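You operate a simulated robot arm through the tools that you are given. There is no shell and no other tool. Be economical: measure what you need, move in short steps, check, and stop when the job is done.

You are at the controls of a simulated two-armed robot. One attempt, no reset.

Task
Press the print button three times. Take the lid off the paste pot and lay it down on the desk top. Take the red pen and leave it on top of the black toner on the desk top. Take the green pen and put it on the top of the phone cabinet. Take the teal mug and leave it on the third rounded shelf by the wall from the bottom. Take the orange mug and leave it on the shelf of the glass table. Take the long green mat on the top of the glass table and put it away on the bottom shelf. Open the towns drawer, take the pink stone and put it in the inside of the towns drawer and shut the drawer again. Stack the 75 W white bulb from the top of the sideboard on top of the 40 W white bulb. Push the lower sideboard drawer shut. Shut the clouds drawer. Take the yellow foot and leave it on the album shelf. Open the mills drawer. The order is free. Set down upright: teal mug, orange mug.

The check looks at the end state, three seconds after you hand in, the way a careful person would. Anything else that was tipped, shoved, dropped, spilled or broken makes it a failure. A push-on lid holds only when it is set on centred and level and pressed home; a screw cap is set on level and turned clockwise until tight.

Robot
Two 7-joint arms with fingered hands on one trunk, on a base that drives. Base frame: it is fixed to the floor where the robot stands at the start and does not move with it; the origin is under the middle of the robot, x ahead of it, y to its left, z up. Lengths are in m, angles in rad, forces in N, time in s.
The left shoulder is at the start at [0.06, 0.177, 0.95], the right one opposite. With the tool pointing down near the work surface each hand reaches from about 0.1 to 0.88 m from the robot's upright axis, wherever it stands, measured 20 degrees to its own side. Places, roughly: album shelf [-7.3, -3.7, 1.6]; bottom shelf [-7.3, -3.7, 0.1]; clouds drawer [-4.7, -6.5, 0.8]; green pen (2x2x13 cm) [0.9, -1.6, 0.8]; inside of the towns drawer [-7.4, -6.5, 0.5]; long green mat (20x11x5 cm) [-2.4, -1.1, 0.5]; lower sideboard drawer [-3.9, -5.2, 0.4]; mills drawer [-4.9, -6.7, 0.7]; orange mug (10x7x9 cm) [-2.1, -1.4, 0.5]; paste pot [0.75, -1.5, 0.75]; pink stone (4x4x3 cm) [-3.5, -4.8, 0.8]; print button [0.8, 0.1, 1]; red pen (2x2x13 cm) [0.8, -1.6, 0.8]; shelf of the glass table [-2.2, -1.3, 0.1]; teal mug (10x7x9 cm) [-1.9, -1.4, 0.5]; third rounded shelf by the wall (24x29 cm) [-6.14, 0.92, 0.86]; toner [0.75, -1, 0.75]; top of the phone cabinet [0.6, -2.1, 0.5]; towns drawer [-7.4, -6.5, 0.5]; white bulb [-3.75, -5, 0.75]; yellow foot (4x4x4 cm) [-5.7, -6.6, 0.8]. Payload 4 kg a hand.
Tool frame (each hand has its own): the origin (TCP) lies between the finger pads and is the grasp point; the fingertips stand 0.037 m ahead of it; z points along the fingers, y is the line along which they close. Largest opening 0.124 m; the body of the gripper starts 0.043 m behind the TCP. The gripper is a hand of 3 fingers: y runs from the thumb to the fingers, the wrist lies at [-0.015, -0.108, -0.202] in the tool frame, and closing takes about 1.5 s.
Orientation is told as [roll, pitch, yaw] about the base's x, y, z axes, in that order, counted from this pose: with the fingers straight down and the wrist toward the robot, the tool's x, y and z point along [0, 1, 0], [1, 0, 0] and [0, 0, -1] of the base frame.

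Tools
- The arms move only by the tool nudge_tool. It takes "left_plan", "right_plan" or both (then of equal length, played together; a hand with none holds still); each is a list of rows, each an object (a shift or turn left out is 0, a gripper value left out holds the last) with "xyz": the shift along the tool's x, y, z in units of 300 mm (1.0 is 300 mm), a list of three; "rotation": the turn, a rotation vector about the tool's x, y, z in units of 120 degrees (1.0 is 120 degrees), a list of three; "jaw": the finger opening in m, from 0 to 0.124. In form: [{"xyz": [x, y, z], "rotation": [rx, ry, rz], "jaw": jaw}, ...]. A call has 1 to 8 rows; each row is the pose to reach, as a shift and turn from the pose commanded when the call began, along the tool's axes at that moment. A call with a number of a shift or a turn outside -1 to 1 is refused whole. Each row takes 0.2 s and may step no farther than 0.05 m and 0.15 rad from the row before; otherwise, or with a gripper value out of range, the whole call is refused. Where a pose cannot be reached the arm comes as near as it can. A force on the tool above 40 N (or 10 N above the force at the start of the call, whichever is more), or a blocked arm, ends the call early, and 0.2 s more pass. Each finger travels about 0.072 m/s and halts on what it meets, pressing with about 30 N; the grip force reading is that of the motor and also rises with nothing between the fingers. The clock runs only during rows and for 0.2 s after the last one: add rows that repeat a pose to give the fingers time. The reply holds the time, the measured pose of the TCP, the force on the tool along the base axes, the opening and the grip force, in the units named above and with some noise, with the torque about the TCP (base axes, N m) and any sound that the robot's microphone picked up.
- Cameras (640 x 400 px; columns grow to the right, rows downward): "scene" is now at [0.0481, -0.048, 1.625]; the picture's right is [-0.51, -0.86, 0.00], its down [-0.39, 0.23, -0.89] and it looks along [0.77, -0.45, -0.45] (base axes); focal length 271 px, centre (320, 200). "left" rides on the left gripper at [-0.064, -0.076, -0.136] in its tool frame; the picture's right is [-0.84, -0.26, 0.48], its down [0.48, -0.76, 0.43] and it looks along [0.26, 0.60, 0.76] (tool axes); focal length 256 px, centre (320, 200). "right" rides on the right gripper at [0.064, -0.076, -0.137] in its tool frame; the picture's right is [-0.84, 0.26, -0.48], its down [-0.48, -0.76, 0.43] and it looks along [-0.26, 0.60, 0.76] (tool axes); focal length 256 px, centre (320, 200). There is no depth. A picture from a camera that has moved, and an enlarged one, comes with that camera's place and axes in the base frame and with its lens.
- grab_frame(camera): a new picture of that camera. The clock stands still meanwhile.
- raise_lower(by): slides the trunk up (or, below 0, down) by that many m; the arms and the scene camera ride with it, the base frame stays. It gives what a move gives, with no picture.
- drive_base(legs): drives the robot by 1 to 6 legs, each [ahead, left, turn to the left] in m, m and rad, along the robot's own axes; the way and the turn of a leg run together, so that a leg with both is an arc; at most 1.5 m and 3.142 rad a leg. The arms and the cameras ride along, it lands a little off, and it stops where it bumps. It gives what a move gives.
- preshape(shape, hand): the hand has 3 fingers and takes this shape, open, in about a second: jaw (thumb against the fingers, like two jaws); tri (thumb and two fingers); tip (a fingertip pinch); poke (one finger out to press); point (the index stretched); flat (the hand flat); cup (the hand cupped); fist (a fist). The gripper value then closes the fingers along that shape, each until it touches; the sizes above hold for jaw. It gives what a move gives, with no picture.
- turn_head(pan, tilt): turns the head with the scene camera to pan (to the left, within 1.501 rad either way) and tilt (down, from -0.506 to 1.204), counted from straight ahead of the robot. It gives what a move gives.
- zoom(camera, box): a new picture of the part [left, top, right, bottom] of that camera's present view, enlarged. The clock stands still meanwhile.
- sign_off(): hands the job in; it is judged then, once.

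Work in short steps. Places have to be worked out from the pictures, the camera data and where the tool is seen: move nearer, look again, correct. Check each grasp and each placing, and mend what went wrong. You have 556 turns and 356 pictures in all, those below and enlarged ones among them. Open the grippers and draw the arms clear of the work before you hand the job in, unless the task says otherwise.

The tools are called after "Call:" as a command line: name --argument value ..., lists and objects as JSON in quotes. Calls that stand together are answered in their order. nudge_tool: Moves the arms, as the interface text tells. Its arguments: {"type":"object","properties":{"left_plan":{"type":"array"},"right_plan":{"type":"array"}},"required":[]} The other tools are called the same way: raise_lower (by) slides the trunk up or down; preshape (shape, hand) gives the hand a shape; drive_base (legs) drives the base; turn_head (pan, tilt) turns the head that bears the scene camera; grab_frame (camera) takes a picture; zoom (camera, box) takes an enlarged picture of a part of a camera's view; sign_off () hands the job in.

At the start:

```text
time_s: 0.0
left_tool_pos: [0.5198, -0.0101, 1.2716]
left_orientation: [0.0, 0.001, 0.001]
left_wrist_force: [0.3, 0.4, -0.6]
left_moment: [-0.02, 0.0, 0.01]
left_finger_gap: 0.1238
left_gripper_force: 0.0
left_shape: jaw
right_tool_pos: [0.4038, -0.4039, 1.3541]
right_orientation: [-0.001, 0.0, 0.003]
right_wrist_force: [0.3, -0.5, 0.6]
right_moment: [0.01, 0.0, 0.0]
right_finger_gap: 0.1236
right_gripper_force: 0.0
right_shape: jaw
trunk travel left (down, up): [-0.475, 0.115]
robot x, y, heading: [-0.0033, 0.0003, 0.001]
head pan, tilt: [-0.532, 0.469]
```

scene: 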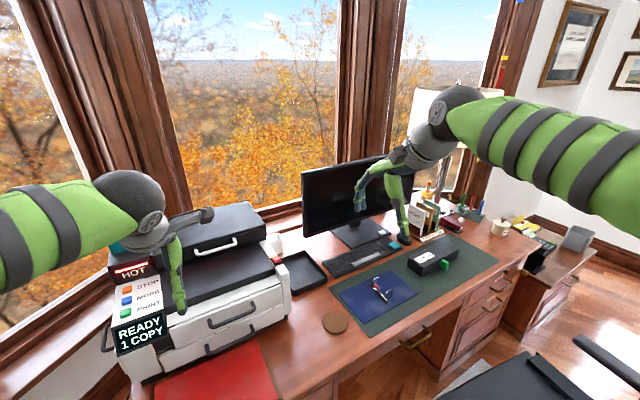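
right: 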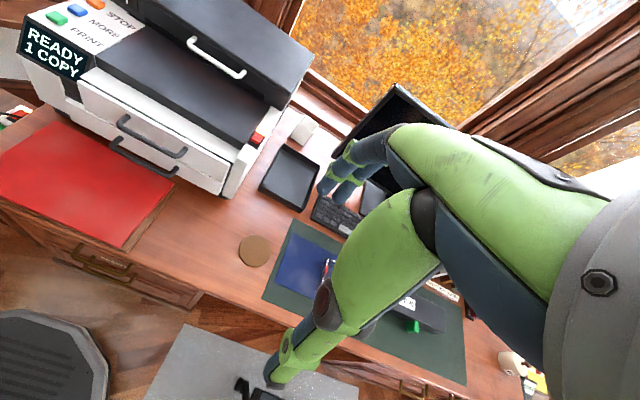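
left: 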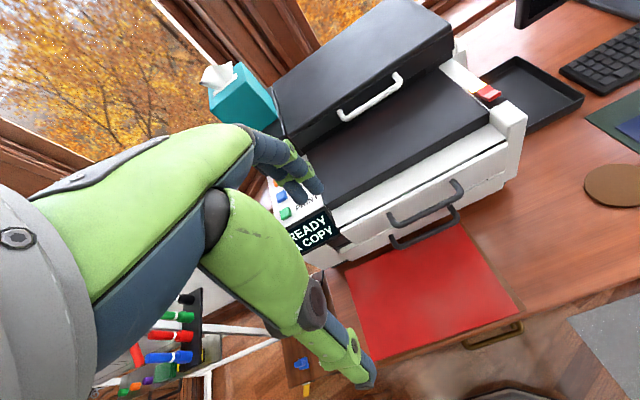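

The printer panel sits ahead and to the left. I'll zoom in to locate the green PRINT button.

Call:
zoom --camera "scene" --box '[80, 220, 240, 370]'

Call:
zoom --camera "left" --box '[220, 140, 380, 260]'

```text
2.67 times, centred on (160, 295) of scene
camera zoom: at [0.0481, -0.048, 1.625], right [-0.51, -0.86, 0.0], down [-0.39, 0.23, -0.89], along [0.77, -0.45, -0.45], focal length 722 px, centre (747, -53)
```

zoom: 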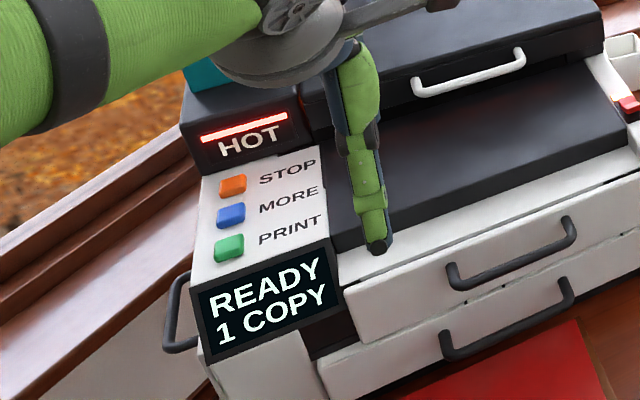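

```text
3.33 times, centred on (300, 200) of left
camera zoom: at [0.4442, -0.0734, 1.4093], right [-0.26, -0.84, -0.48], down [-0.76, 0.48, -0.43], along [0.6, 0.26, -0.76], focal length 853 px, centre (387, 200)
```

zoom: 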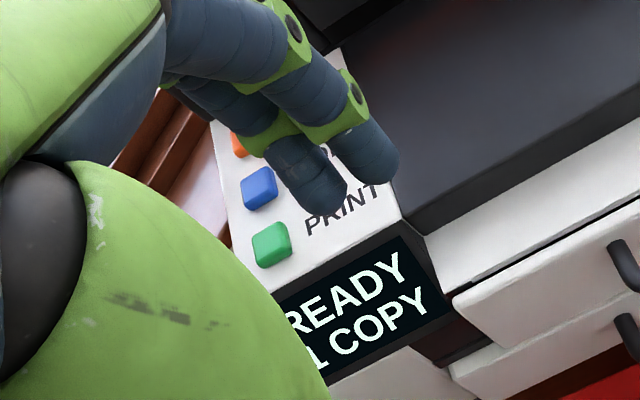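

Triangulation puts the green button at about (0.778, 0.149, 1.006), on a panel sloping up away from me. I'll shape the left hand to poke and look at it.

Call:
preshape --hand "left" --shape "poke"

Call:
grab_frame --camera "left"

Call:
grab_frame --camera "scene"

```text
time_s: 0.9
left_tool_pos: [0.5211, -0.0101, 1.2725]
left_orientation: [0.0, -0.001, 0.0]
left_wrist_force: [-0.1, -0.7, -0.2]
left_moment: [-0.03, 0.04, 0.0]
left_finger_gap: 0.0
left_gripper_force: 0.1
left_shape: poke
right_tool_pos: [0.4036, -0.4036, 1.3545]
right_orientation: [0.001, 0.0, 0.0]
right_wrist_force: [-0.8, 0.1, -0.5]
right_moment: [0.0, 0.02, -0.02]
right_finger_gap: 0.1235
right_gripper_force: 0.1
right_shape: jaw
trunk travel left (down, up): [-0.475, 0.115]
robot x, y, heading: [0.0015, 0.0022, 0.002]
head pan, tilt: [-0.532, 0.469]
```

```text
350 pictures are left
camera left: at [0.4442, -0.0734, 1.4093], right [-0.26, -0.84, -0.48], down [-0.76, 0.48, -0.43], along [0.6, 0.26, -0.76], focal length 256 px, centre (320, 200)
```

left: 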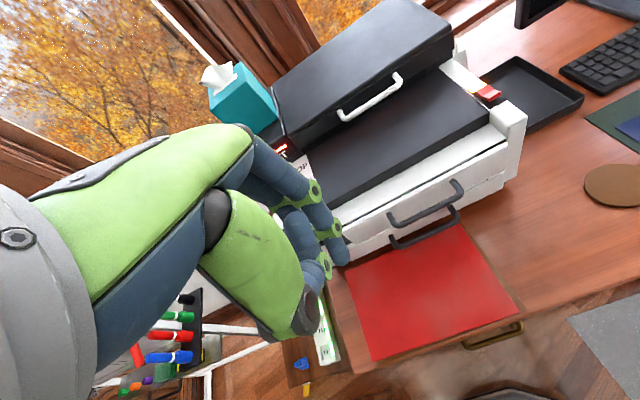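

```text
349 pictures are left
camera scene: at [0.048, -0.048, 1.625], right [-0.51, -0.86, 0.0], down [-0.39, 0.23, -0.89], along [0.77, -0.45, -0.45], focal length 271 px, centre (320, 200)
```

scene: 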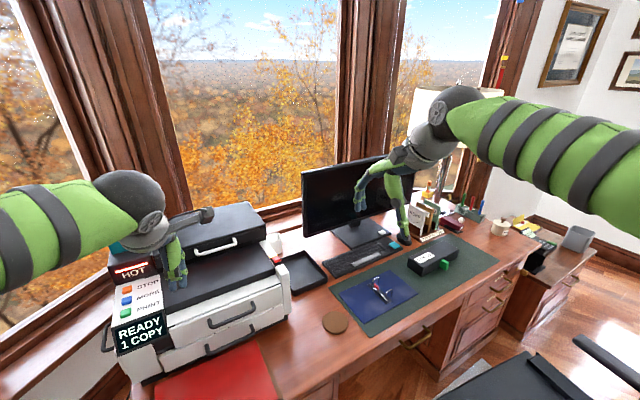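

Zoom to find the poking fingertip in both views.

Call:
zoom --camera "left" --box '[240, 160, 400, 290]'

Call:
zoom --camera "scene" --box '[100, 200, 240, 320]'

```text
3.08 times, centred on (320, 225) of left
camera zoom: at [0.4442, -0.0734, 1.4093], right [-0.26, -0.84, -0.48], down [-0.76, 0.48, -0.43], along [0.6, 0.26, -0.76], focal length 788 px, centre (320, 123)
```

zoom: 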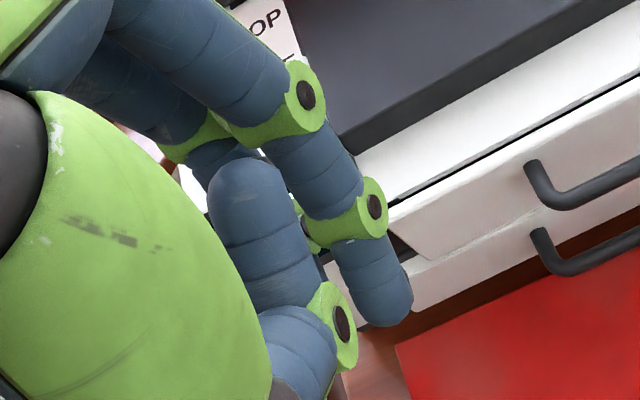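

```text
3.33 times, centred on (170, 260) of scene
camera zoom: at [0.048, -0.048, 1.625], right [-0.51, -0.86, 0.0], down [-0.39, 0.23, -0.89], along [0.77, -0.45, -0.45], focal length 903 px, centre (820, 0)
```

zoom: 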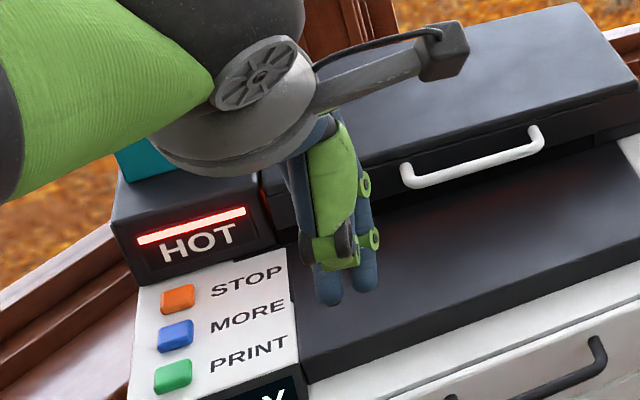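

The exposed fingertip is about 24 mm ahead of the TCP. I'll pitch the hand along the panel normal and bring it close to the button.

Call:
nudge_tool --left_plan '[{"xyz": [0.076, 0.086, 0.078], "rotation": [-0.044, 0, 0]}, {"xyz": [0.152, 0.171, 0.155], "rotation": [-0.087, 0, 0]}, {"xyz": [0.228, 0.257, 0.233], "rotation": [-0.131, 0, 0]}, {"xyz": [0.305, 0.343, 0.31], "rotation": [-0.175, 0, 0]}, {"xyz": [0.381, 0.429, 0.388], "rotation": [-0.219, 0, 0]}, {"xyz": [0.457, 0.514, 0.465], "rotation": [-0.262, 0, 0]}, {"xyz": [0.533, 0.6, 0.543], "rotation": [-0.306, 0, 0]}]'

Call:
grab_frame --camera "left"

Call:
zoom --camera "scene" --box '[60, 200, 220, 370]'

```text
time_s: 2.5
left_tool_pos: [0.6991, 0.1502, 1.1107]
left_orientation: [-0.002, -0.642, 0.002]
left_wrist_force: [0.9, -0.4, -0.1]
left_moment: [-0.07, -0.01, -0.02]
left_finger_gap: 0.0
left_gripper_force: 0.0
left_shape: poke
right_tool_pos: [0.4043, -0.4047, 1.3534]
right_orientation: [-0.001, 0.003, 0.001]
right_wrist_force: [0.1, 0.8, -0.1]
right_moment: [-0.03, 0.02, -0.01]
right_finger_gap: 0.1236
right_gripper_force: 0.0
right_shape: jaw
trunk travel left (down, up): [-0.475, 0.115]
robot x, y, heading: [0.0011, 0.0017, -0.005]
head pan, tilt: [-0.532, 0.469]
```

```text
346 pictures are left
camera left: at [0.5568, 0.0866, 1.1736], right [0.08, -0.84, -0.54], down [-0.35, 0.48, -0.8], along [0.93, 0.25, -0.25], focal length 256 px, centre (320, 200)
```

left: 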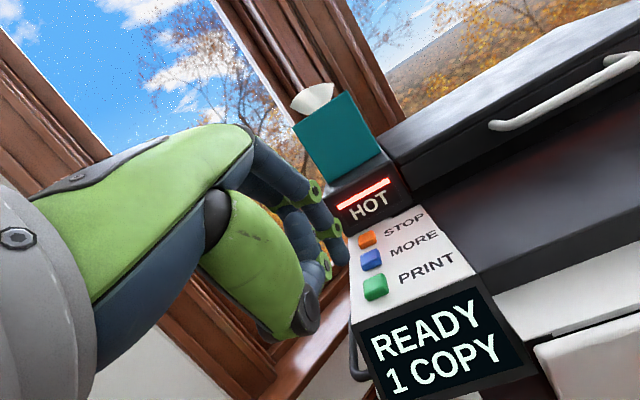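

```text
2.35 times, centred on (140, 285) of scene
camera zoom: at [0.049, -0.047, 1.6251], right [-0.51, -0.86, 0.0], down [-0.39, 0.23, -0.89], along [0.77, -0.45, -0.45], focal length 637 px, centre (744, 0)
```

zoom: 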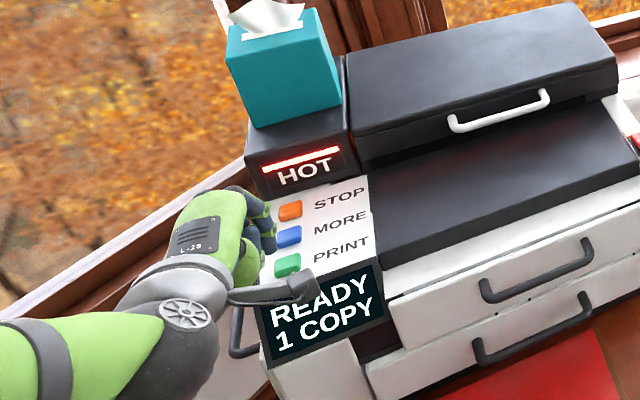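

Button confirmed at (0.779, 0.149, 1.003). I'll check the poke hand's shape from the right camera.

Call:
grab_frame --camera "right"

Call:
zoom --camera "left" --box '[230, 130, 400, 310]'

```text
344 pictures are left
camera right: at [0.3274, -0.3401, 1.4917], right [0.26, -0.84, 0.48], down [-0.76, -0.48, -0.43], along [0.6, -0.26, -0.76], focal length 256 px, centre (320, 200)
```

right: 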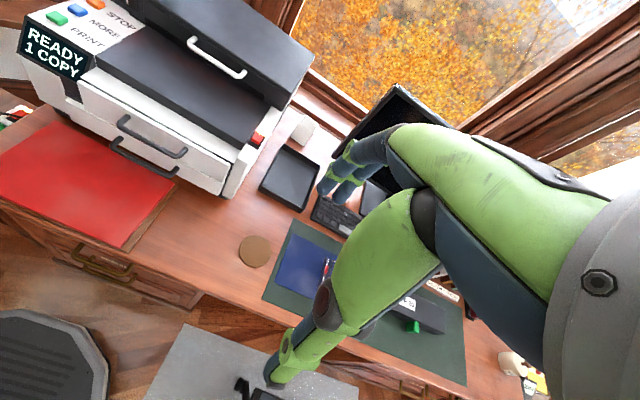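

```text
2.22 times, centred on (315, 220) of left
camera zoom: at [0.5568, 0.0866, 1.1736], right [0.08, -0.84, -0.54], down [-0.35, 0.48, -0.8], along [0.93, 0.25, -0.25], focal length 569 px, centre (331, 156)
```

zoom: 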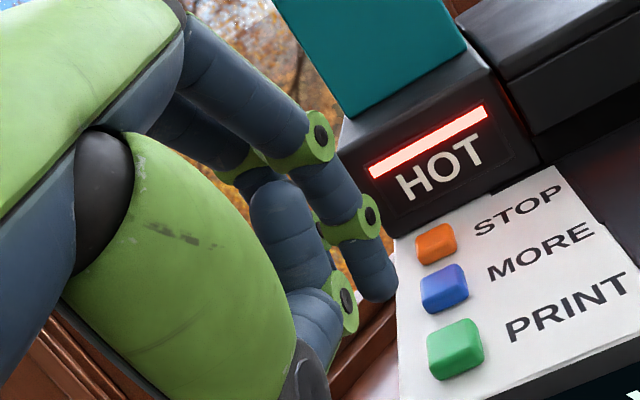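

It's unclear which finger leads, so I'll try the "point" shape and compare.

Call:
preshape --hand "left" --shape "point"

Call:
zoom --camera "left" --box '[230, 130, 400, 310]'

Call:
zoom --camera "scene" --box '[60, 200, 220, 370]'

```text
time_s: 3.4
left_tool_pos: [0.6985, 0.1494, 1.1099]
left_orientation: [-0.001, -0.641, 0.0]
left_wrist_force: [-0.7, -0.1, 0.0]
left_moment: [0.0, 0.01, -0.01]
left_finger_gap: 0.118
left_gripper_force: 0.0
left_shape: point
right_tool_pos: [0.4035, -0.4049, 1.3557]
right_orientation: [0.0, 0.001, -0.001]
right_wrist_force: [-0.8, 0.1, 0.7]
right_moment: [0.02, 0.01, 0.01]
right_finger_gap: 0.1236
right_gripper_force: 0.0
right_shape: jaw
trunk travel left (down, up): [-0.475, 0.115]
robot x, y, heading: [-0.0015, -0.0001, 0.004]
head pan, tilt: [-0.532, 0.469]
```

```text
2.22 times, centred on (315, 220) of left
camera zoom: at [0.5559, 0.0855, 1.1742], right [0.08, -0.84, -0.54], down [-0.35, 0.48, -0.8], along [0.93, 0.26, -0.25], focal length 569 px, centre (331, 156)
```

zoom: 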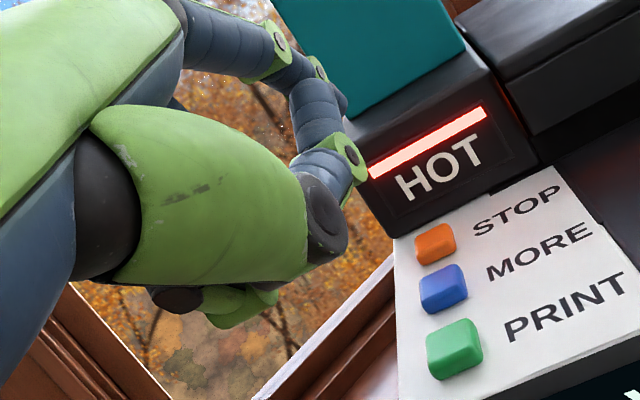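

```text
2.35 times, centred on (140, 285) of scene
camera zoom: at [0.048, -0.048, 1.625], right [-0.51, -0.86, 0.0], down [-0.39, 0.23, -0.89], along [0.77, -0.45, -0.45], focal length 637 px, centre (744, 0)
```

zoom: 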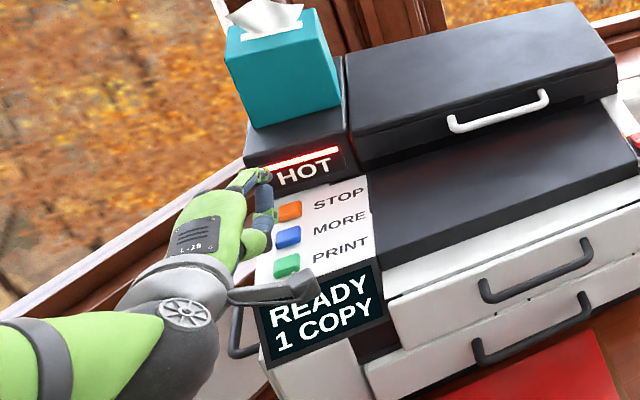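

Back to poke: both fingertips lie within the ~3 cm button width, so centring the hand on it works. I'll return to poke and approach along the tool axis to about 2 cm short.

Call:
preshape --hand "left" --shape "poke"

Call:
nudge_tool --left_plan '[{"xyz": [0, 0.01, 0.13]}, {"xyz": [0, 0.01, 0.26]}]'

Call:
zoom --camera "left" --box '[230, 130, 400, 310]'

Call:
zoom --camera "scene" --box '[60, 200, 220, 370]'

```text
time_s: 4.3
left_tool_pos: [0.6977, 0.1493, 1.1094]
left_orientation: [-0.001, -0.64, 0.001]
left_wrist_force: [0.1, -0.2, 0.3]
left_moment: [-0.01, 0.02, -0.03]
left_finger_gap: 0.0001
left_gripper_force: 0.1
left_shape: poke
right_tool_pos: [0.4034, -0.4043, 1.3543]
right_orientation: [0.0, -0.001, 0.001]
right_wrist_force: [0.3, 0.3, 0.5]
right_moment: [-0.01, -0.01, 0.02]
right_finger_gap: 0.1237
right_gripper_force: 0.0
right_shape: jaw
trunk travel left (down, up): [-0.475, 0.115]
robot x, y, heading: [-0.0019, 0.0001, -0.002]
head pan, tilt: [-0.532, 0.469]
```

```text
time_s: 4.9
left_tool_pos: [0.7487, 0.1513, 1.0484]
left_orientation: [0.0, -0.64, 0.0]
left_wrist_force: [-0.2, 0.4, -0.3]
left_moment: [0.01, 0.03, -0.03]
left_finger_gap: 0.0
left_gripper_force: 0.1
left_shape: poke
right_tool_pos: [0.4049, -0.4041, 1.3547]
right_orientation: [0.002, -0.001, -0.001]
right_wrist_force: [0.7, 0.8, -0.3]
right_moment: [-0.02, -0.03, -0.01]
right_finger_gap: 0.1234
right_gripper_force: 0.1
right_shape: jaw
trunk travel left (down, up): [-0.475, 0.115]
robot x, y, heading: [0.0006, 0.0001, -0.003]
head pan, tilt: [-0.532, 0.469]
```

```text
2.22 times, centred on (315, 220) of left
camera zoom: at [0.6065, 0.0879, 1.1131], right [0.08, -0.84, -0.54], down [-0.35, 0.48, -0.8], along [0.93, 0.25, -0.25], focal length 569 px, centre (331, 156)
```

zoom: 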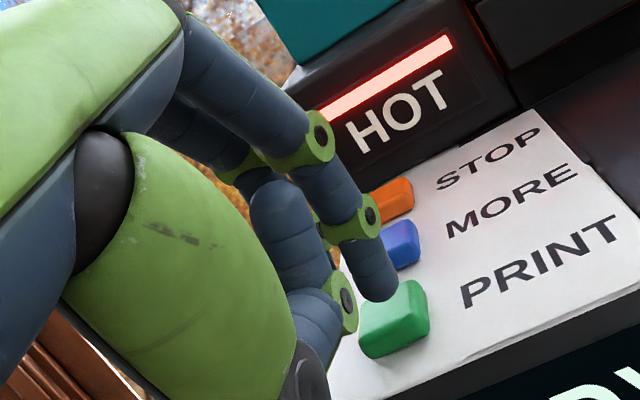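

```text
2.35 times, centred on (140, 285) of scene
camera zoom: at [0.0489, -0.0475, 1.6251], right [-0.51, -0.86, 0.0], down [-0.39, 0.23, -0.89], along [0.77, -0.45, -0.45], focal length 637 px, centre (744, 0)
```

zoom: 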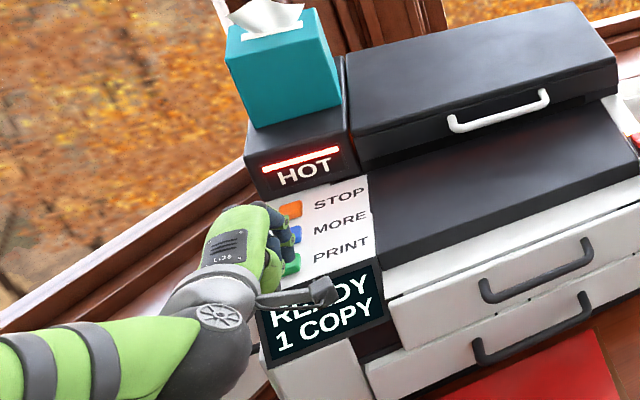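

The fingertips are lined up with the green button, about 3 cm away. I'll advance slowly and watch force and sound.

Call:
nudge_tool --left_plan '[{"xyz": [0, 0, 0.06]}, {"xyz": [0, 0, 0.075]}, {"xyz": [0, 0, 0.09]}, {"xyz": [0, 0, 0.105]}, {"xyz": [0, 0, 0.12]}]'

Call:
zoom --camera "left" --box '[230, 130, 400, 310]'

```text
time_s: 6.3
left_tool_pos: [0.7724, 0.1488, 1.0278]
left_orientation: [-0.001, -0.662, -0.003]
left_wrist_force: [-3.8, -0.4, 29.9]
left_moment: [0.15, -0.99, -0.02]
left_finger_gap: 0.0001
left_gripper_force: 0.0
left_shape: poke
right_tool_pos: [0.4026, -0.4062, 1.3542]
right_orientation: [0.0, -0.001, 0.002]
right_wrist_force: [0.1, -0.1, -0.7]
right_moment: [0.01, 0.03, 0.01]
right_finger_gap: 0.1238
right_gripper_force: 0.1
right_shape: jaw
trunk travel left (down, up): [-0.475, 0.115]
robot x, y, heading: [-0.0021, 0.0003, -0.0]
head pan, tilt: [-0.532, 0.469]
heard: click
stopped in row 5 (left hand): the force on the tool passed its limit (the readings are from after the stop); the commanded pose is now the measured one
```

```text
2.22 times, centred on (315, 220) of left
camera zoom: at [0.6286, 0.0846, 1.0904], right [0.09, -0.84, -0.54], down [-0.33, 0.48, -0.81], along [0.94, 0.25, -0.23], focal length 569 px, centre (331, 156)
```

zoom: 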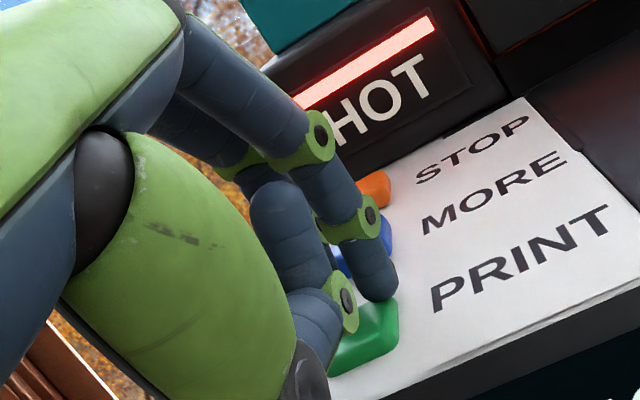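

A click — first press done. I'll retract and check the display.

Call:
nudge_tool --left_plan '[{"xyz": [0, 0, -0.05]}, {"xyz": [0, 0, -0.1]}, {"xyz": [0, 0, -0.1]}, {"xyz": [0, 0, -0.1]}]'

Call:
grab_frame --camera "left"

```text
time_s: 7.3
left_tool_pos: [0.7523, 0.1492, 1.0466]
left_orientation: [-0.001, -0.647, 0.0]
left_wrist_force: [0.8, 0.3, -0.1]
left_moment: [0.0, -0.01, -0.02]
left_finger_gap: 0.0001
left_gripper_force: 0.1
left_shape: poke
right_tool_pos: [0.4029, -0.4038, 1.3537]
right_orientation: [0.0, 0.0, 0.001]
right_wrist_force: [0.4, -0.1, -0.2]
right_moment: [0.02, 0.02, 0.01]
right_finger_gap: 0.1235
right_gripper_force: 0.1
right_shape: jaw
trunk travel left (down, up): [-0.475, 0.115]
robot x, y, heading: [-0.003, -0.0019, -0.0]
head pan, tilt: [-0.532, 0.469]
```

```text
337 pictures are left
camera left: at [0.6097, 0.0862, 1.1101], right [0.09, -0.84, -0.54], down [-0.34, 0.48, -0.81], along [0.94, 0.25, -0.25], focal length 256 px, centre (320, 200)
```

left: 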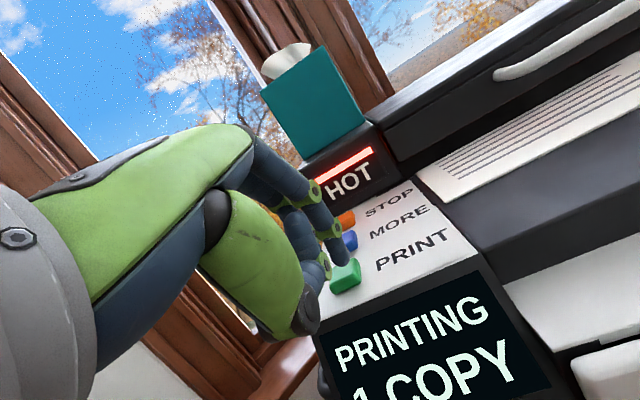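

It's printing a copy. I'll wait for READY before pressing again.

Call:
nudge_tool --left_plan '[{"xyz": [0, 0, 0]}, {"xyz": [0, 0, 0]}, {"xyz": [0, 0, 0]}, {"xyz": [0, 0, 0]}, {"xyz": [0, 0, 0]}, {"xyz": [0, 0, 0]}, {"xyz": [0, 0, 0]}, {"xyz": [0, 0, 0]}]'

Call:
nudge_tool --left_plan '[{"xyz": [0, 0, 0]}, {"xyz": [0, 0, 0]}, {"xyz": [0, 0, 0]}, {"xyz": [0, 0, 0]}, {"xyz": [0, 0, 0]}, {"xyz": [0, 0, 0]}, {"xyz": [0, 0, 0]}, {"xyz": [0, 0, 0]}]'

Call:
grab_frame --camera "left"

```text
time_s: 9.1
left_tool_pos: [0.7537, 0.1491, 1.0481]
left_orientation: [0.0, -0.649, 0.002]
left_wrist_force: [-0.2, 0.2, 0.6]
left_moment: [0.0, -0.03, 0.0]
left_finger_gap: 0.0001
left_gripper_force: 0.1
left_shape: poke
right_tool_pos: [0.4054, -0.4034, 1.3547]
right_orientation: [0.001, -0.002, -0.001]
right_wrist_force: [0.6, 0.2, 0.2]
right_moment: [0.03, 0.03, -0.01]
right_finger_gap: 0.1238
right_gripper_force: 0.1
right_shape: jaw
trunk travel left (down, up): [-0.475, 0.115]
robot x, y, heading: [0.0025, 0.003, -0.007]
head pan, tilt: [-0.532, 0.469]
```

```text
time_s: 10.9
left_tool_pos: [0.7522, 0.1484, 1.0473]
left_orientation: [-0.001, -0.65, -0.001]
left_wrist_force: [0.3, 0.4, -0.6]
left_moment: [-0.02, -0.01, 0.04]
left_finger_gap: 0.0
left_gripper_force: 0.0
left_shape: poke
right_tool_pos: [0.4034, -0.4042, 1.3545]
right_orientation: [0.001, 0.0, 0.0]
right_wrist_force: [-0.2, 0.3, -0.9]
right_moment: [0.02, -0.01, 0.03]
right_finger_gap: 0.1237
right_gripper_force: 0.0
right_shape: jaw
trunk travel left (down, up): [-0.475, 0.115]
robot x, y, heading: [0.0001, 0.0015, 0.0]
head pan, tilt: [-0.532, 0.469]
```

```text
336 pictures are left
camera left: at [0.6103, 0.086, 1.1103], right [0.09, -0.84, -0.54], down [-0.34, 0.48, -0.81], along [0.94, 0.25, -0.25], focal length 256 px, centre (320, 200)
```

left: 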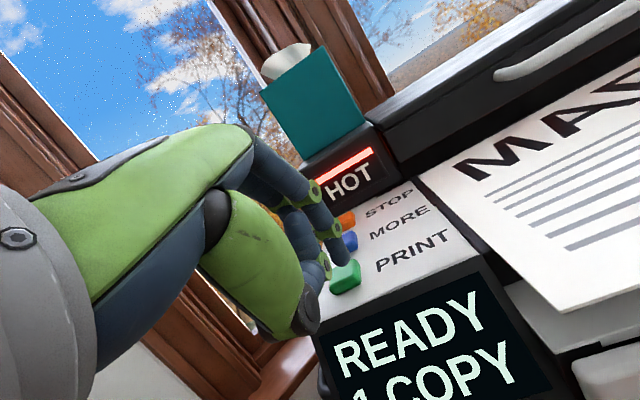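

READY again; second press.

Call:
nudge_tool --left_plan '[{"xyz": [0, -0.005, 0.05]}, {"xyz": [0, -0.005, 0.075]}, {"xyz": [0, -0.005, 0.09]}, {"xyz": [0, -0.005, 0.105]}, {"xyz": [0, -0.005, 0.12]}]'

Call:
nudge_tool --left_plan '[{"xyz": [0, 0, -0.05]}, {"xyz": [0, 0, -0.1]}, {"xyz": [0, 0, -0.1]}, {"xyz": [0, 0, -0.1]}, {"xyz": [0, 0, -0.1]}, {"xyz": [0, 0, -0.1]}, {"xyz": [0, 0, -0.1]}, {"xyz": [0, 0, -0.1]}]'

Call:
nudge_tool --left_plan '[{"xyz": [0, 0, 0]}, {"xyz": [0, 0, 0]}, {"xyz": [0, 0, 0]}, {"xyz": [0, 0, 0]}, {"xyz": [0, 0, 0]}, {"xyz": [0, 0, 0]}, {"xyz": [0, 0, 0]}, {"xyz": [0, 0, 0]}]'

Call:
nudge_tool --left_plan '[{"xyz": [0, 0, 0]}, {"xyz": [0, 0, 0]}, {"xyz": [0, 0, 0]}, {"xyz": [0, 0, 0]}, {"xyz": [0, 0, 0]}, {"xyz": [0, 0, 0]}, {"xyz": [0, 0, 0]}, {"xyz": [0, 0, 0]}]'

Call:
grab_frame --camera "left"

```text
time_s: 12.1
left_tool_pos: [0.7765, 0.1483, 1.0284]
left_orientation: [0.0, -0.668, 0.001]
left_wrist_force: [3.9, 0.4, 19.7]
left_moment: [0.01, -0.5, 0.03]
left_finger_gap: 0.0002
left_gripper_force: 0.2
left_shape: poke
right_tool_pos: [0.4035, -0.4045, 1.3546]
right_orientation: [0.002, 0.0, -0.001]
right_wrist_force: [0.7, -0.4, 0.5]
right_moment: [0.02, 0.02, -0.04]
right_finger_gap: 0.1236
right_gripper_force: 0.1
right_shape: jaw
trunk travel left (down, up): [-0.475, 0.115]
robot x, y, heading: [-0.0004, 0.0001, -0.003]
head pan, tilt: [-0.532, 0.469]
heard: click
stopped in row 5 (left hand): the force on the tool passed its limit (the readings are from after the stop); the commanded pose is now the measured one
```

```text
time_s: 13.9
left_tool_pos: [0.7554, 0.1483, 1.0468]
left_orientation: [-0.001, -0.659, 0.001]
left_wrist_force: [-0.8, -0.3, -0.3]
left_moment: [-0.02, -0.01, 0.01]
left_finger_gap: 0.0001
left_gripper_force: 0.1
left_shape: poke
right_tool_pos: [0.4024, -0.4048, 1.3545]
right_orientation: [0.001, 0.0, 0.001]
right_wrist_force: [-0.6, 0.4, -0.5]
right_moment: [-0.04, 0.0, 0.01]
right_finger_gap: 0.1235
right_gripper_force: 0.0
right_shape: jaw
trunk travel left (down, up): [-0.475, 0.115]
robot x, y, heading: [0.0018, 0.0013, 0.002]
head pan, tilt: [-0.532, 0.469]
```

```text
time_s: 15.7
left_tool_pos: [0.7554, 0.1485, 1.047]
left_orientation: [0.0, -0.659, 0.0]
left_wrist_force: [0.0, -0.6, 0.1]
left_moment: [0.03, 0.01, 0.0]
left_finger_gap: 0.0
left_gripper_force: 0.1
left_shape: poke
right_tool_pos: [0.4035, -0.4036, 1.3553]
right_orientation: [0.001, 0.0, 0.0]
right_wrist_force: [0.7, 1.0, 0.1]
right_moment: [-0.03, 0.05, -0.01]
right_finger_gap: 0.1236
right_gripper_force: 0.0
right_shape: jaw
trunk travel left (down, up): [-0.475, 0.115]
robot x, y, heading: [0.0003, 0.0005, 0.001]
head pan, tilt: [-0.532, 0.469]
```

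```text
time_s: 17.5
left_tool_pos: [0.7556, 0.1486, 1.0469]
left_orientation: [0.0, -0.659, 0.001]
left_wrist_force: [0.3, 0.8, 0.6]
left_moment: [-0.02, 0.02, 0.01]
left_finger_gap: 0.0
left_gripper_force: 0.1
left_shape: poke
right_tool_pos: [0.403, -0.4042, 1.3553]
right_orientation: [-0.002, 0.001, -0.001]
right_wrist_force: [0.1, 0.4, 0.5]
right_moment: [0.0, 0.02, -0.01]
right_finger_gap: 0.1236
right_gripper_force: 0.1
right_shape: jaw
trunk travel left (down, up): [-0.475, 0.115]
robot x, y, heading: [0.0017, -0.0001, -0.001]
head pan, tilt: [-0.532, 0.469]
```

```text
335 pictures are left
camera left: at [0.6119, 0.0857, 1.1091], right [0.09, -0.84, -0.54], down [-0.34, 0.48, -0.81], along [0.94, 0.25, -0.24], focal length 256 px, centre (320, 200)
```

left: 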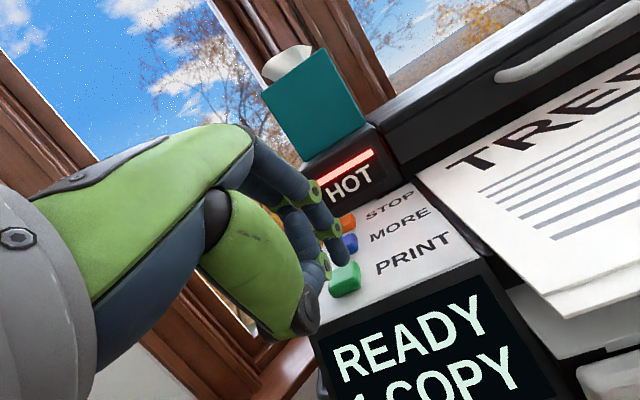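

Second copy printed, READY again. Third press.

Call:
nudge_tool --left_plan '[{"xyz": [0, -0.015, 0.05]}, {"xyz": [0, -0.015, 0.075]}, {"xyz": [0, -0.015, 0.09]}, {"xyz": [0, -0.015, 0.105]}, {"xyz": [0, -0.015, 0.12]}]'

Call:
nudge_tool --left_plan '[{"xyz": [0, 0, -0.05]}, {"xyz": [0, 0, -0.1]}, {"xyz": [0, 0, -0.2]}, {"xyz": [0, 0, -0.3]}, {"xyz": [0, 0, -0.4]}, {"xyz": [0, 0, -0.5]}, {"xyz": [0, 0, -0.5]}, {"xyz": [0, 0, -0.5]}]'

Call:
grab_frame --camera "scene"

```text
time_s: 18.6
left_tool_pos: [0.7742, 0.1464, 1.0283]
left_orientation: [0.001, -0.679, -0.001]
left_wrist_force: [-1.1, 1.1, 18.9]
left_moment: [0.1, 0.03, -0.03]
left_finger_gap: 0.0002
left_gripper_force: 0.0
left_shape: poke
right_tool_pos: [0.4022, -0.4048, 1.3545]
right_orientation: [-0.002, 0.001, 0.0]
right_wrist_force: [-0.3, -0.1, 0.7]
right_moment: [-0.03, 0.0, 0.03]
right_finger_gap: 0.1236
right_gripper_force: 0.1
right_shape: jaw
trunk travel left (down, up): [-0.475, 0.115]
robot x, y, heading: [-0.0, 0.0009, -0.0]
head pan, tilt: [-0.532, 0.469]
heard: click
stopped in row 5 (left hand): the force on the tool passed its limit (the readings are from after the stop); the commanded pose is now the measured one
```

```text
time_s: 20.4
left_tool_pos: [0.6799, 0.1469, 1.1409]
left_orientation: [-0.001, -0.665, 0.0]
left_wrist_force: [0.5, 0.5, 0.3]
left_moment: [-0.04, 0.0, 0.0]
left_finger_gap: 0.0
left_gripper_force: 0.1
left_shape: poke
right_tool_pos: [0.4038, -0.4045, 1.354]
right_orientation: [-0.002, -0.001, 0.0]
right_wrist_force: [-0.4, 0.1, -0.3]
right_moment: [0.0, -0.01, -0.03]
right_finger_gap: 0.1237
right_gripper_force: 0.1
right_shape: jaw
trunk travel left (down, up): [-0.475, 0.115]
robot x, y, heading: [0.0012, 0.001, 0.001]
head pan, tilt: [-0.532, 0.469]
```

```text
334 pictures are left
camera scene: at [0.0476, -0.0479, 1.625], right [-0.51, -0.86, 0.0], down [-0.39, 0.23, -0.89], along [0.77, -0.45, -0.45], focal length 271 px, centre (320, 200)
```

scene: 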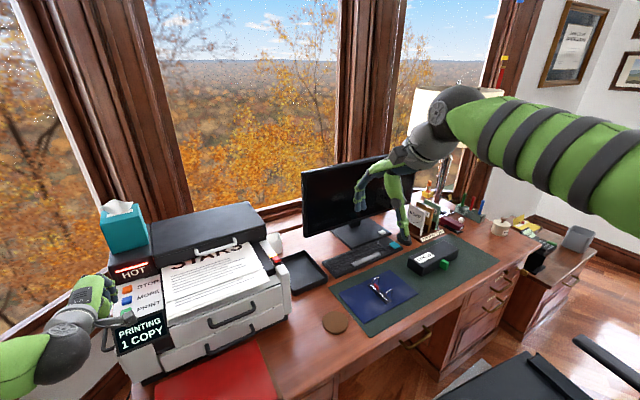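

Third copy is printing. I'll draw the left arm back to a compact travel pose and look right to plan the drive.

Call:
nudge_tool --left_plan '[{"xyz": [0.025, -0.095, -0.11], "rotation": [0.045, 0, 0]}, {"xyz": [0.05, -0.19, -0.22], "rotation": [0.09, 0, 0]}, {"xyz": [0.075, -0.285, -0.33], "rotation": [0.135, 0, 0]}, {"xyz": [0.1, -0.38, -0.44], "rotation": [0.18, 0, 0]}, {"xyz": [0.125, -0.475, -0.55], "rotation": [0.225, 0, 0]}, {"xyz": [0.15, -0.57, -0.66], "rotation": [0.27, 0, 0]}, {"xyz": [0.177, -0.666, -0.772], "rotation": [0.317, 0, 0]}]'

Call:
turn_head --pan -1.3 --tilt 0.75

Call:
grab_frame --camera "scene"

```text
time_s: 22.0
left_tool_pos: [0.3781, 0.2007, 1.2002]
left_orientation: [-0.002, -0.006, -0.001]
left_wrist_force: [0.3, -1.3, 0.4]
left_moment: [0.0, 0.04, 0.04]
left_finger_gap: 0.0001
left_gripper_force: 0.2
left_shape: poke
right_tool_pos: [0.4006, -0.4038, 1.3556]
right_orientation: [0.001, 0.001, 0.002]
right_wrist_force: [0.5, 0.9, 0.1]
right_moment: [0.04, -0.05, 0.0]
right_finger_gap: 0.1236
right_gripper_force: 0.0
right_shape: jaw
trunk travel left (down, up): [-0.475, 0.115]
robot x, y, heading: [-0.0018, 0.0032, -0.002]
head pan, tilt: [-0.532, 0.469]
```

```text
time_s: 23.1
left_tool_pos: [0.3801, 0.2012, 1.1989]
left_orientation: [0.001, -0.002, -0.001]
left_wrist_force: [-0.2, -0.3, -0.4]
left_moment: [-0.05, -0.03, 0.0]
left_finger_gap: 0.0
left_gripper_force: 0.0
left_shape: poke
right_tool_pos: [0.4019, -0.404, 1.354]
right_orientation: [-0.001, 0.0, -0.002]
right_wrist_force: [0.0, -0.1, -0.5]
right_moment: [-0.02, 0.01, 0.0]
right_finger_gap: 0.1236
right_gripper_force: 0.0
right_shape: jaw
trunk travel left (down, up): [-0.475, 0.115]
robot x, y, heading: [-0.0035, -0.0013, 0.001]
head pan, tilt: [-1.3, 0.75]
```

```text
333 pictures are left
camera scene: at [-0.0092, -0.0812, 1.6004], right [-0.96, -0.27, 0.0], down [-0.18, 0.66, -0.73], along [0.2, -0.7, -0.68], focal length 271 px, centre (320, 200)
```

scene: 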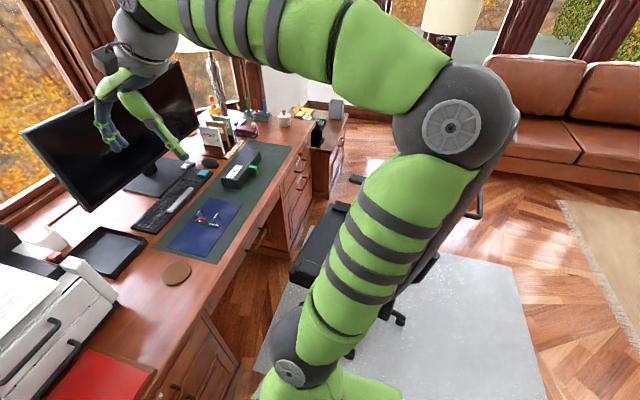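

The right arm blocks the view. I'll drive back 0.7 m (open floor behind, glass table is beyond -1.9) and look again.

Call:
drive_base --legs '[[-0.7, 0, 0]]'

Call:
turn_head --pan -0.7 --tilt 0.6

Call:
grab_frame --camera "scene"

Call:
turn_head --pan -1.5 --tilt 0.5

Call:
grab_frame --camera "scene"

```text
time_s: 27.0
left_tool_pos: [-0.3261, 0.2006, 1.1988]
left_orientation: [0.001, -0.003, 0.015]
left_wrist_force: [0.1, 1.1, 0.0]
left_moment: [0.02, -0.03, 0.02]
left_finger_gap: 0.0002
left_gripper_force: 0.0
left_shape: poke
right_tool_pos: [-0.294, -0.4036, 1.3552]
right_orientation: [0.0, 0.0, 0.015]
right_wrist_force: [-0.6, -0.8, 0.2]
right_moment: [0.0, -0.03, 0.0]
right_finger_gap: 0.1238
right_gripper_force: 0.0
right_shape: jaw
trunk travel left (down, up): [-0.475, 0.115]
robot x, y, heading: [-0.7036, -0.0065, 0.014]
head pan, tilt: [-1.3, 0.75]
```

```text
time_s: 28.0
left_tool_pos: [-0.3259, 0.2007, 1.1987]
left_orientation: [-0.001, -0.003, 0.013]
left_wrist_force: [0.5, -0.2, -0.5]
left_moment: [-0.01, -0.02, -0.01]
left_finger_gap: 0.0
left_gripper_force: 0.1
left_shape: poke
right_tool_pos: [-0.293, -0.4044, 1.3537]
right_orientation: [-0.001, -0.001, 0.015]
right_wrist_force: [0.5, -0.8, -0.6]
right_moment: [0.02, -0.02, -0.01]
right_finger_gap: 0.1238
right_gripper_force: 0.1
right_shape: jaw
trunk travel left (down, up): [-0.475, 0.115]
robot x, y, heading: [-0.7036, -0.0053, 0.01]
head pan, tilt: [-0.7, 0.6]
```

```text
332 pictures are left
camera scene: at [-0.6647, -0.0634, 1.6133], right [-0.63, -0.77, 0.0], down [-0.44, 0.36, -0.82], along [0.64, -0.52, -0.57], focal length 271 px, centre (320, 200)
```

scene: 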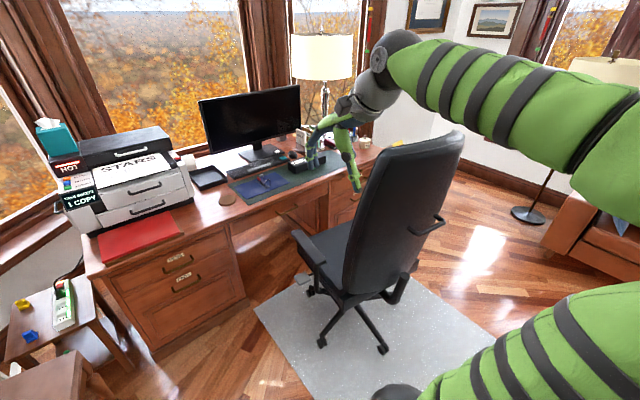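

```text
time_s: 29.1
left_tool_pos: [-0.3249, 0.2011, 1.2005]
left_orientation: [0.0, -0.002, 0.014]
left_wrist_force: [-0.8, 0.5, 0.9]
left_moment: [0.0, 0.02, 0.02]
left_finger_gap: 0.0
left_gripper_force: 0.0
left_shape: poke
right_tool_pos: [-0.2919, -0.4045, 1.3542]
right_orientation: [0.0, 0.001, 0.014]
right_wrist_force: [-0.4, 0.0, -0.2]
right_moment: [0.01, 0.0, 0.01]
right_finger_gap: 0.1237
right_gripper_force: 0.1
right_shape: jaw
trunk travel left (down, up): [-0.475, 0.115]
robot x, y, heading: [-0.7038, -0.0052, 0.02]
head pan, tilt: [-1.499, 0.499]
```

```text
331 pictures are left
camera scene: at [-0.7252, -0.0981, 1.6224], right [-1.0, -0.09, 0.0], down [-0.04, 0.48, -0.88], along [0.08, -0.87, -0.48], focal length 271 px, centre (320, 200)
```

scene: 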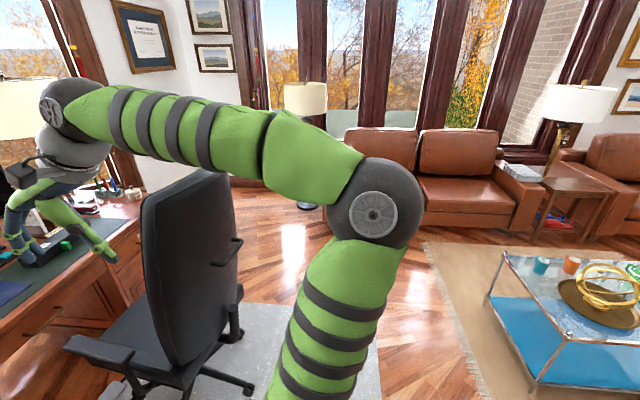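

The chair fills roughly x -0.35..0.4, y -0.55..-1.4, and the glass table starts beyond x = -1.7, so the lane at x = -0.75 is free. I'll drive sideways to the right.

Call:
drive_base --legs '[[-0.05, -0.9, 0], [0, -0.9, 0]]'

Call:
turn_head --pan 0.1 --tilt 0.55

Call:
grab_frame --camera "scene"

```text
time_s: 34.7
left_tool_pos: [-0.3626, -0.7365, 1.195]
left_orientation: [0.002, 0.005, 0.024]
left_wrist_force: [-1.9, -0.3, 0.5]
left_moment: [0.01, -0.13, -0.03]
left_finger_gap: 0.0
left_gripper_force: 0.0
left_shape: poke
right_tool_pos: [-0.3261, -1.3415, 1.3526]
right_orientation: [0.0, 0.001, 0.021]
right_wrist_force: [0.8, 0.0, 0.0]
right_moment: [0.0, 0.0, 0.02]
right_finger_gap: 0.1239
right_gripper_force: 0.1
right_shape: jaw
trunk travel left (down, up): [-0.475, 0.115]
robot x, y, heading: [-0.7406, -0.9469, 0.017]
head pan, tilt: [-1.499, 0.499]
stopped in leg 2: the force on the tool passed its limit (the readings are from after the stop); the commanded pose is now the measured one
```

```text
time_s: 36.4
left_tool_pos: [-0.3623, -0.7347, 1.194]
left_orientation: [0.001, 0.004, 0.025]
left_wrist_force: [-0.7, 0.2, 0.2]
left_moment: [-0.02, -0.06, -0.01]
left_finger_gap: 0.0
left_gripper_force: 0.1
left_shape: poke
right_tool_pos: [-0.3252, -1.3413, 1.3528]
right_orientation: [-0.001, -0.001, 0.023]
right_wrist_force: [0.3, -0.4, -0.1]
right_moment: [0.0, -0.03, -0.01]
right_finger_gap: 0.1237
right_gripper_force: 0.0
right_shape: jaw
trunk travel left (down, up): [-0.475, 0.115]
robot x, y, heading: [-0.7365, -0.9434, 0.021]
head pan, tilt: [0.099, 0.55]
```

```text
330 pictures are left
camera scene: at [-0.6786, -0.9367, 1.6208], right [0.12, -0.99, 0.0], down [-0.52, -0.06, -0.85], along [0.85, 0.1, -0.52], focal length 271 px, centre (320, 200)
```

scene: 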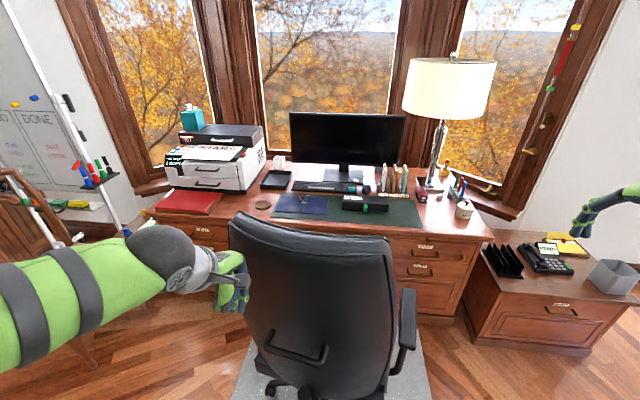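

The left hand brushed the chair back and the robot stopped. I'll back off straight, then continue to the right.

Call:
drive_base --legs '[[-0.25, 0, 0], [0, -0.9, 0]]'

Call:
grab_frame --camera "scene"

```text
time_s: 42.5
left_tool_pos: [-0.5947, -1.6358, 1.1946]
left_orientation: [0.002, 0.006, 0.027]
left_wrist_force: [-0.5, -0.7, -0.1]
left_moment: [0.03, -0.02, 0.0]
left_finger_gap: 0.0
left_gripper_force: 0.1
left_shape: poke
right_tool_pos: [-0.557, -2.2427, 1.3504]
right_orientation: [0.0, -0.002, 0.025]
right_wrist_force: [-0.3, -1.0, 0.3]
right_moment: [0.02, 0.0, 0.02]
right_finger_gap: 0.1237
right_gripper_force: 0.0
right_shape: jaw
trunk travel left (down, up): [-0.475, 0.115]
robot x, y, heading: [-0.9683, -1.8481, 0.023]
head pan, tilt: [0.099, 0.55]
```

```text
329 pictures are left
camera scene: at [-0.9103, -1.8392, 1.6178], right [0.12, -0.99, 0.0], down [-0.52, -0.06, -0.85], along [0.85, 0.1, -0.52], focal length 271 px, centre (320, 200)
```

scene: 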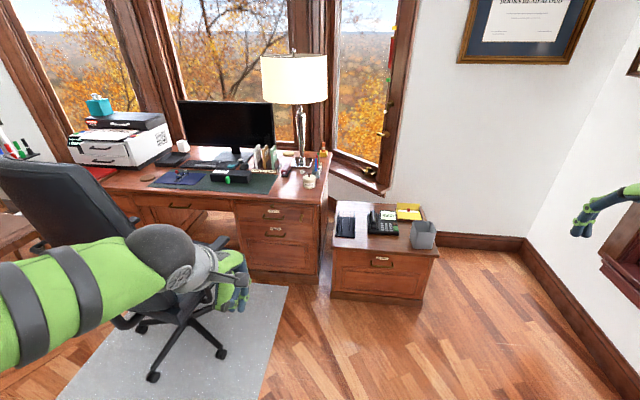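

The right side of the chair is clear (its rightmost castor is at about y = -1.16), and the phone cabinet front is at x ≈ 0.42. I'll drive ahead between them, then look down at the desk.

Call:
drive_base --legs '[[0.95, 0.08, 0]]'

Call:
turn_head --pan 0.15 --tilt 0.75

Call:
grab_frame --camera "scene"

```text
time_s: 47.4
left_tool_pos: [0.3428, -1.5357, 1.1935]
left_orientation: [0.003, 0.006, 0.024]
left_wrist_force: [0.1, 0.1, -0.1]
left_moment: [0.0, -0.01, -0.01]
left_finger_gap: 0.0
left_gripper_force: 0.1
left_shape: poke
right_tool_pos: [0.3795, -2.1426, 1.351]
right_orientation: [0.001, -0.001, 0.021]
right_wrist_force: [-0.2, 0.1, 0.3]
right_moment: [-0.01, 0.03, 0.02]
right_finger_gap: 0.1235
right_gripper_force: 0.0
right_shape: jaw
trunk travel left (down, up): [-0.475, 0.115]
robot x, y, heading: [-0.0339, -1.7484, 0.02]
head pan, tilt: [0.099, 0.55]
```

```text
time_s: 48.1
left_tool_pos: [0.3416, -1.5353, 1.1939]
left_orientation: [-0.001, 0.005, 0.024]
left_wrist_force: [-0.2, -0.1, 0.3]
left_moment: [0.01, -0.01, -0.03]
left_finger_gap: 0.0
left_gripper_force: 0.0
left_shape: poke
right_tool_pos: [0.3798, -2.1426, 1.3523]
right_orientation: [-0.001, 0.002, 0.022]
right_wrist_force: [0.3, 0.1, 0.1]
right_moment: [-0.01, -0.01, -0.01]
right_finger_gap: 0.1237
right_gripper_force: 0.1
right_shape: jaw
trunk travel left (down, up): [-0.475, 0.115]
robot x, y, heading: [-0.0327, -1.7457, 0.019]
head pan, tilt: [0.15, 0.75]
```

```text
328 pictures are left
camera scene: at [0.018, -1.7345, 1.6005], right [0.17, -0.99, 0.0], down [-0.67, -0.12, -0.73], along [0.72, 0.12, -0.68], focal length 271 px, centre (320, 200)
```

scene: 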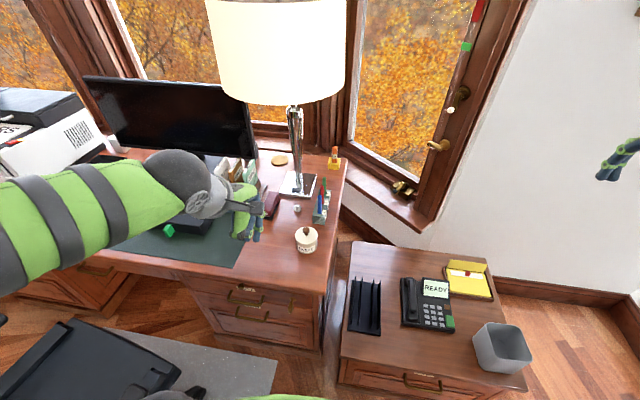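

I'll zoom in on the pot and pens.

Call:
zoom --camera "scene" --box '[230, 140, 370, 270]'

Call:
zoom --camera "scene" --box '[330, 230, 540, 400]'

```text
3.08 times, centred on (300, 205) of scene
camera zoom: at [0.018, -1.7345, 1.6005], right [0.17, -0.99, 0.0], down [-0.67, -0.12, -0.73], along [0.72, 0.12, -0.68], focal length 834 px, centre (382, 185)
```

zoom: 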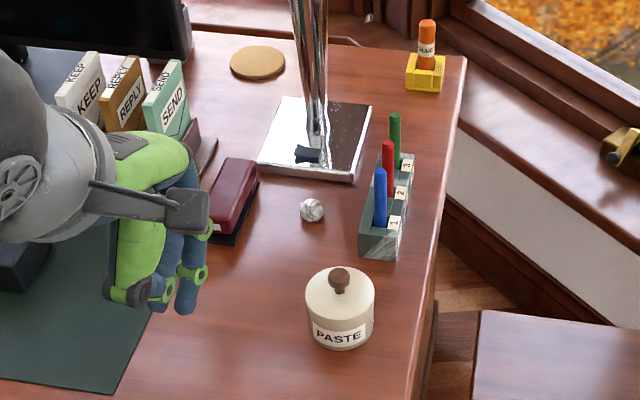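

```text
2.35 times, centred on (435, 315) of scene
camera zoom: at [0.018, -1.7345, 1.6005], right [0.17, -0.99, 0.0], down [-0.67, -0.12, -0.73], along [0.72, 0.12, -0.68], focal length 637 px, centre (49, -71)
```

zoom: 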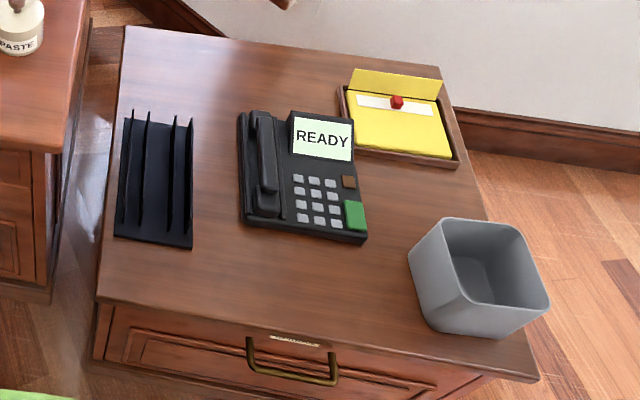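

Pens stand upright in a small holder around (0.85, -1.6), a long reach from here. I'll look down to see how much room the base has ahead.

Call:
turn_head --pan 0.0 --tilt 1.2

Call:
grab_frame --camera "scene"

```text
time_s: 49.0
left_tool_pos: [0.3423, -1.5363, 1.1934]
left_orientation: [0.002, 0.006, 0.023]
left_wrist_force: [-0.8, -0.3, 0.3]
left_moment: [-0.01, -0.01, 0.0]
left_finger_gap: 0.0
left_gripper_force: 0.1
left_shape: poke
right_tool_pos: [0.3775, -2.1428, 1.3507]
right_orientation: [0.0, -0.001, 0.02]
right_wrist_force: [0.2, 0.7, 0.2]
right_moment: [0.02, 0.01, -0.01]
right_finger_gap: 0.1234
right_gripper_force: 0.1
right_shape: jaw
trunk travel left (down, up): [-0.475, 0.115]
robot x, y, heading: [-0.0342, -1.7482, 0.019]
head pan, tilt: [0.0, 1.201]
```

```text
325 pictures are left
camera scene: at [-0.0078, -1.7474, 1.5687], right [0.02, -1.0, 0.0], down [-0.93, -0.02, -0.36], along [0.36, 0.01, -0.93], focal length 271 px, centre (320, 200)
```

scene: 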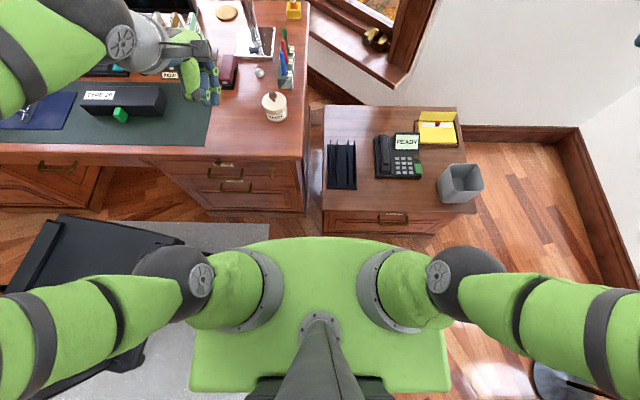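

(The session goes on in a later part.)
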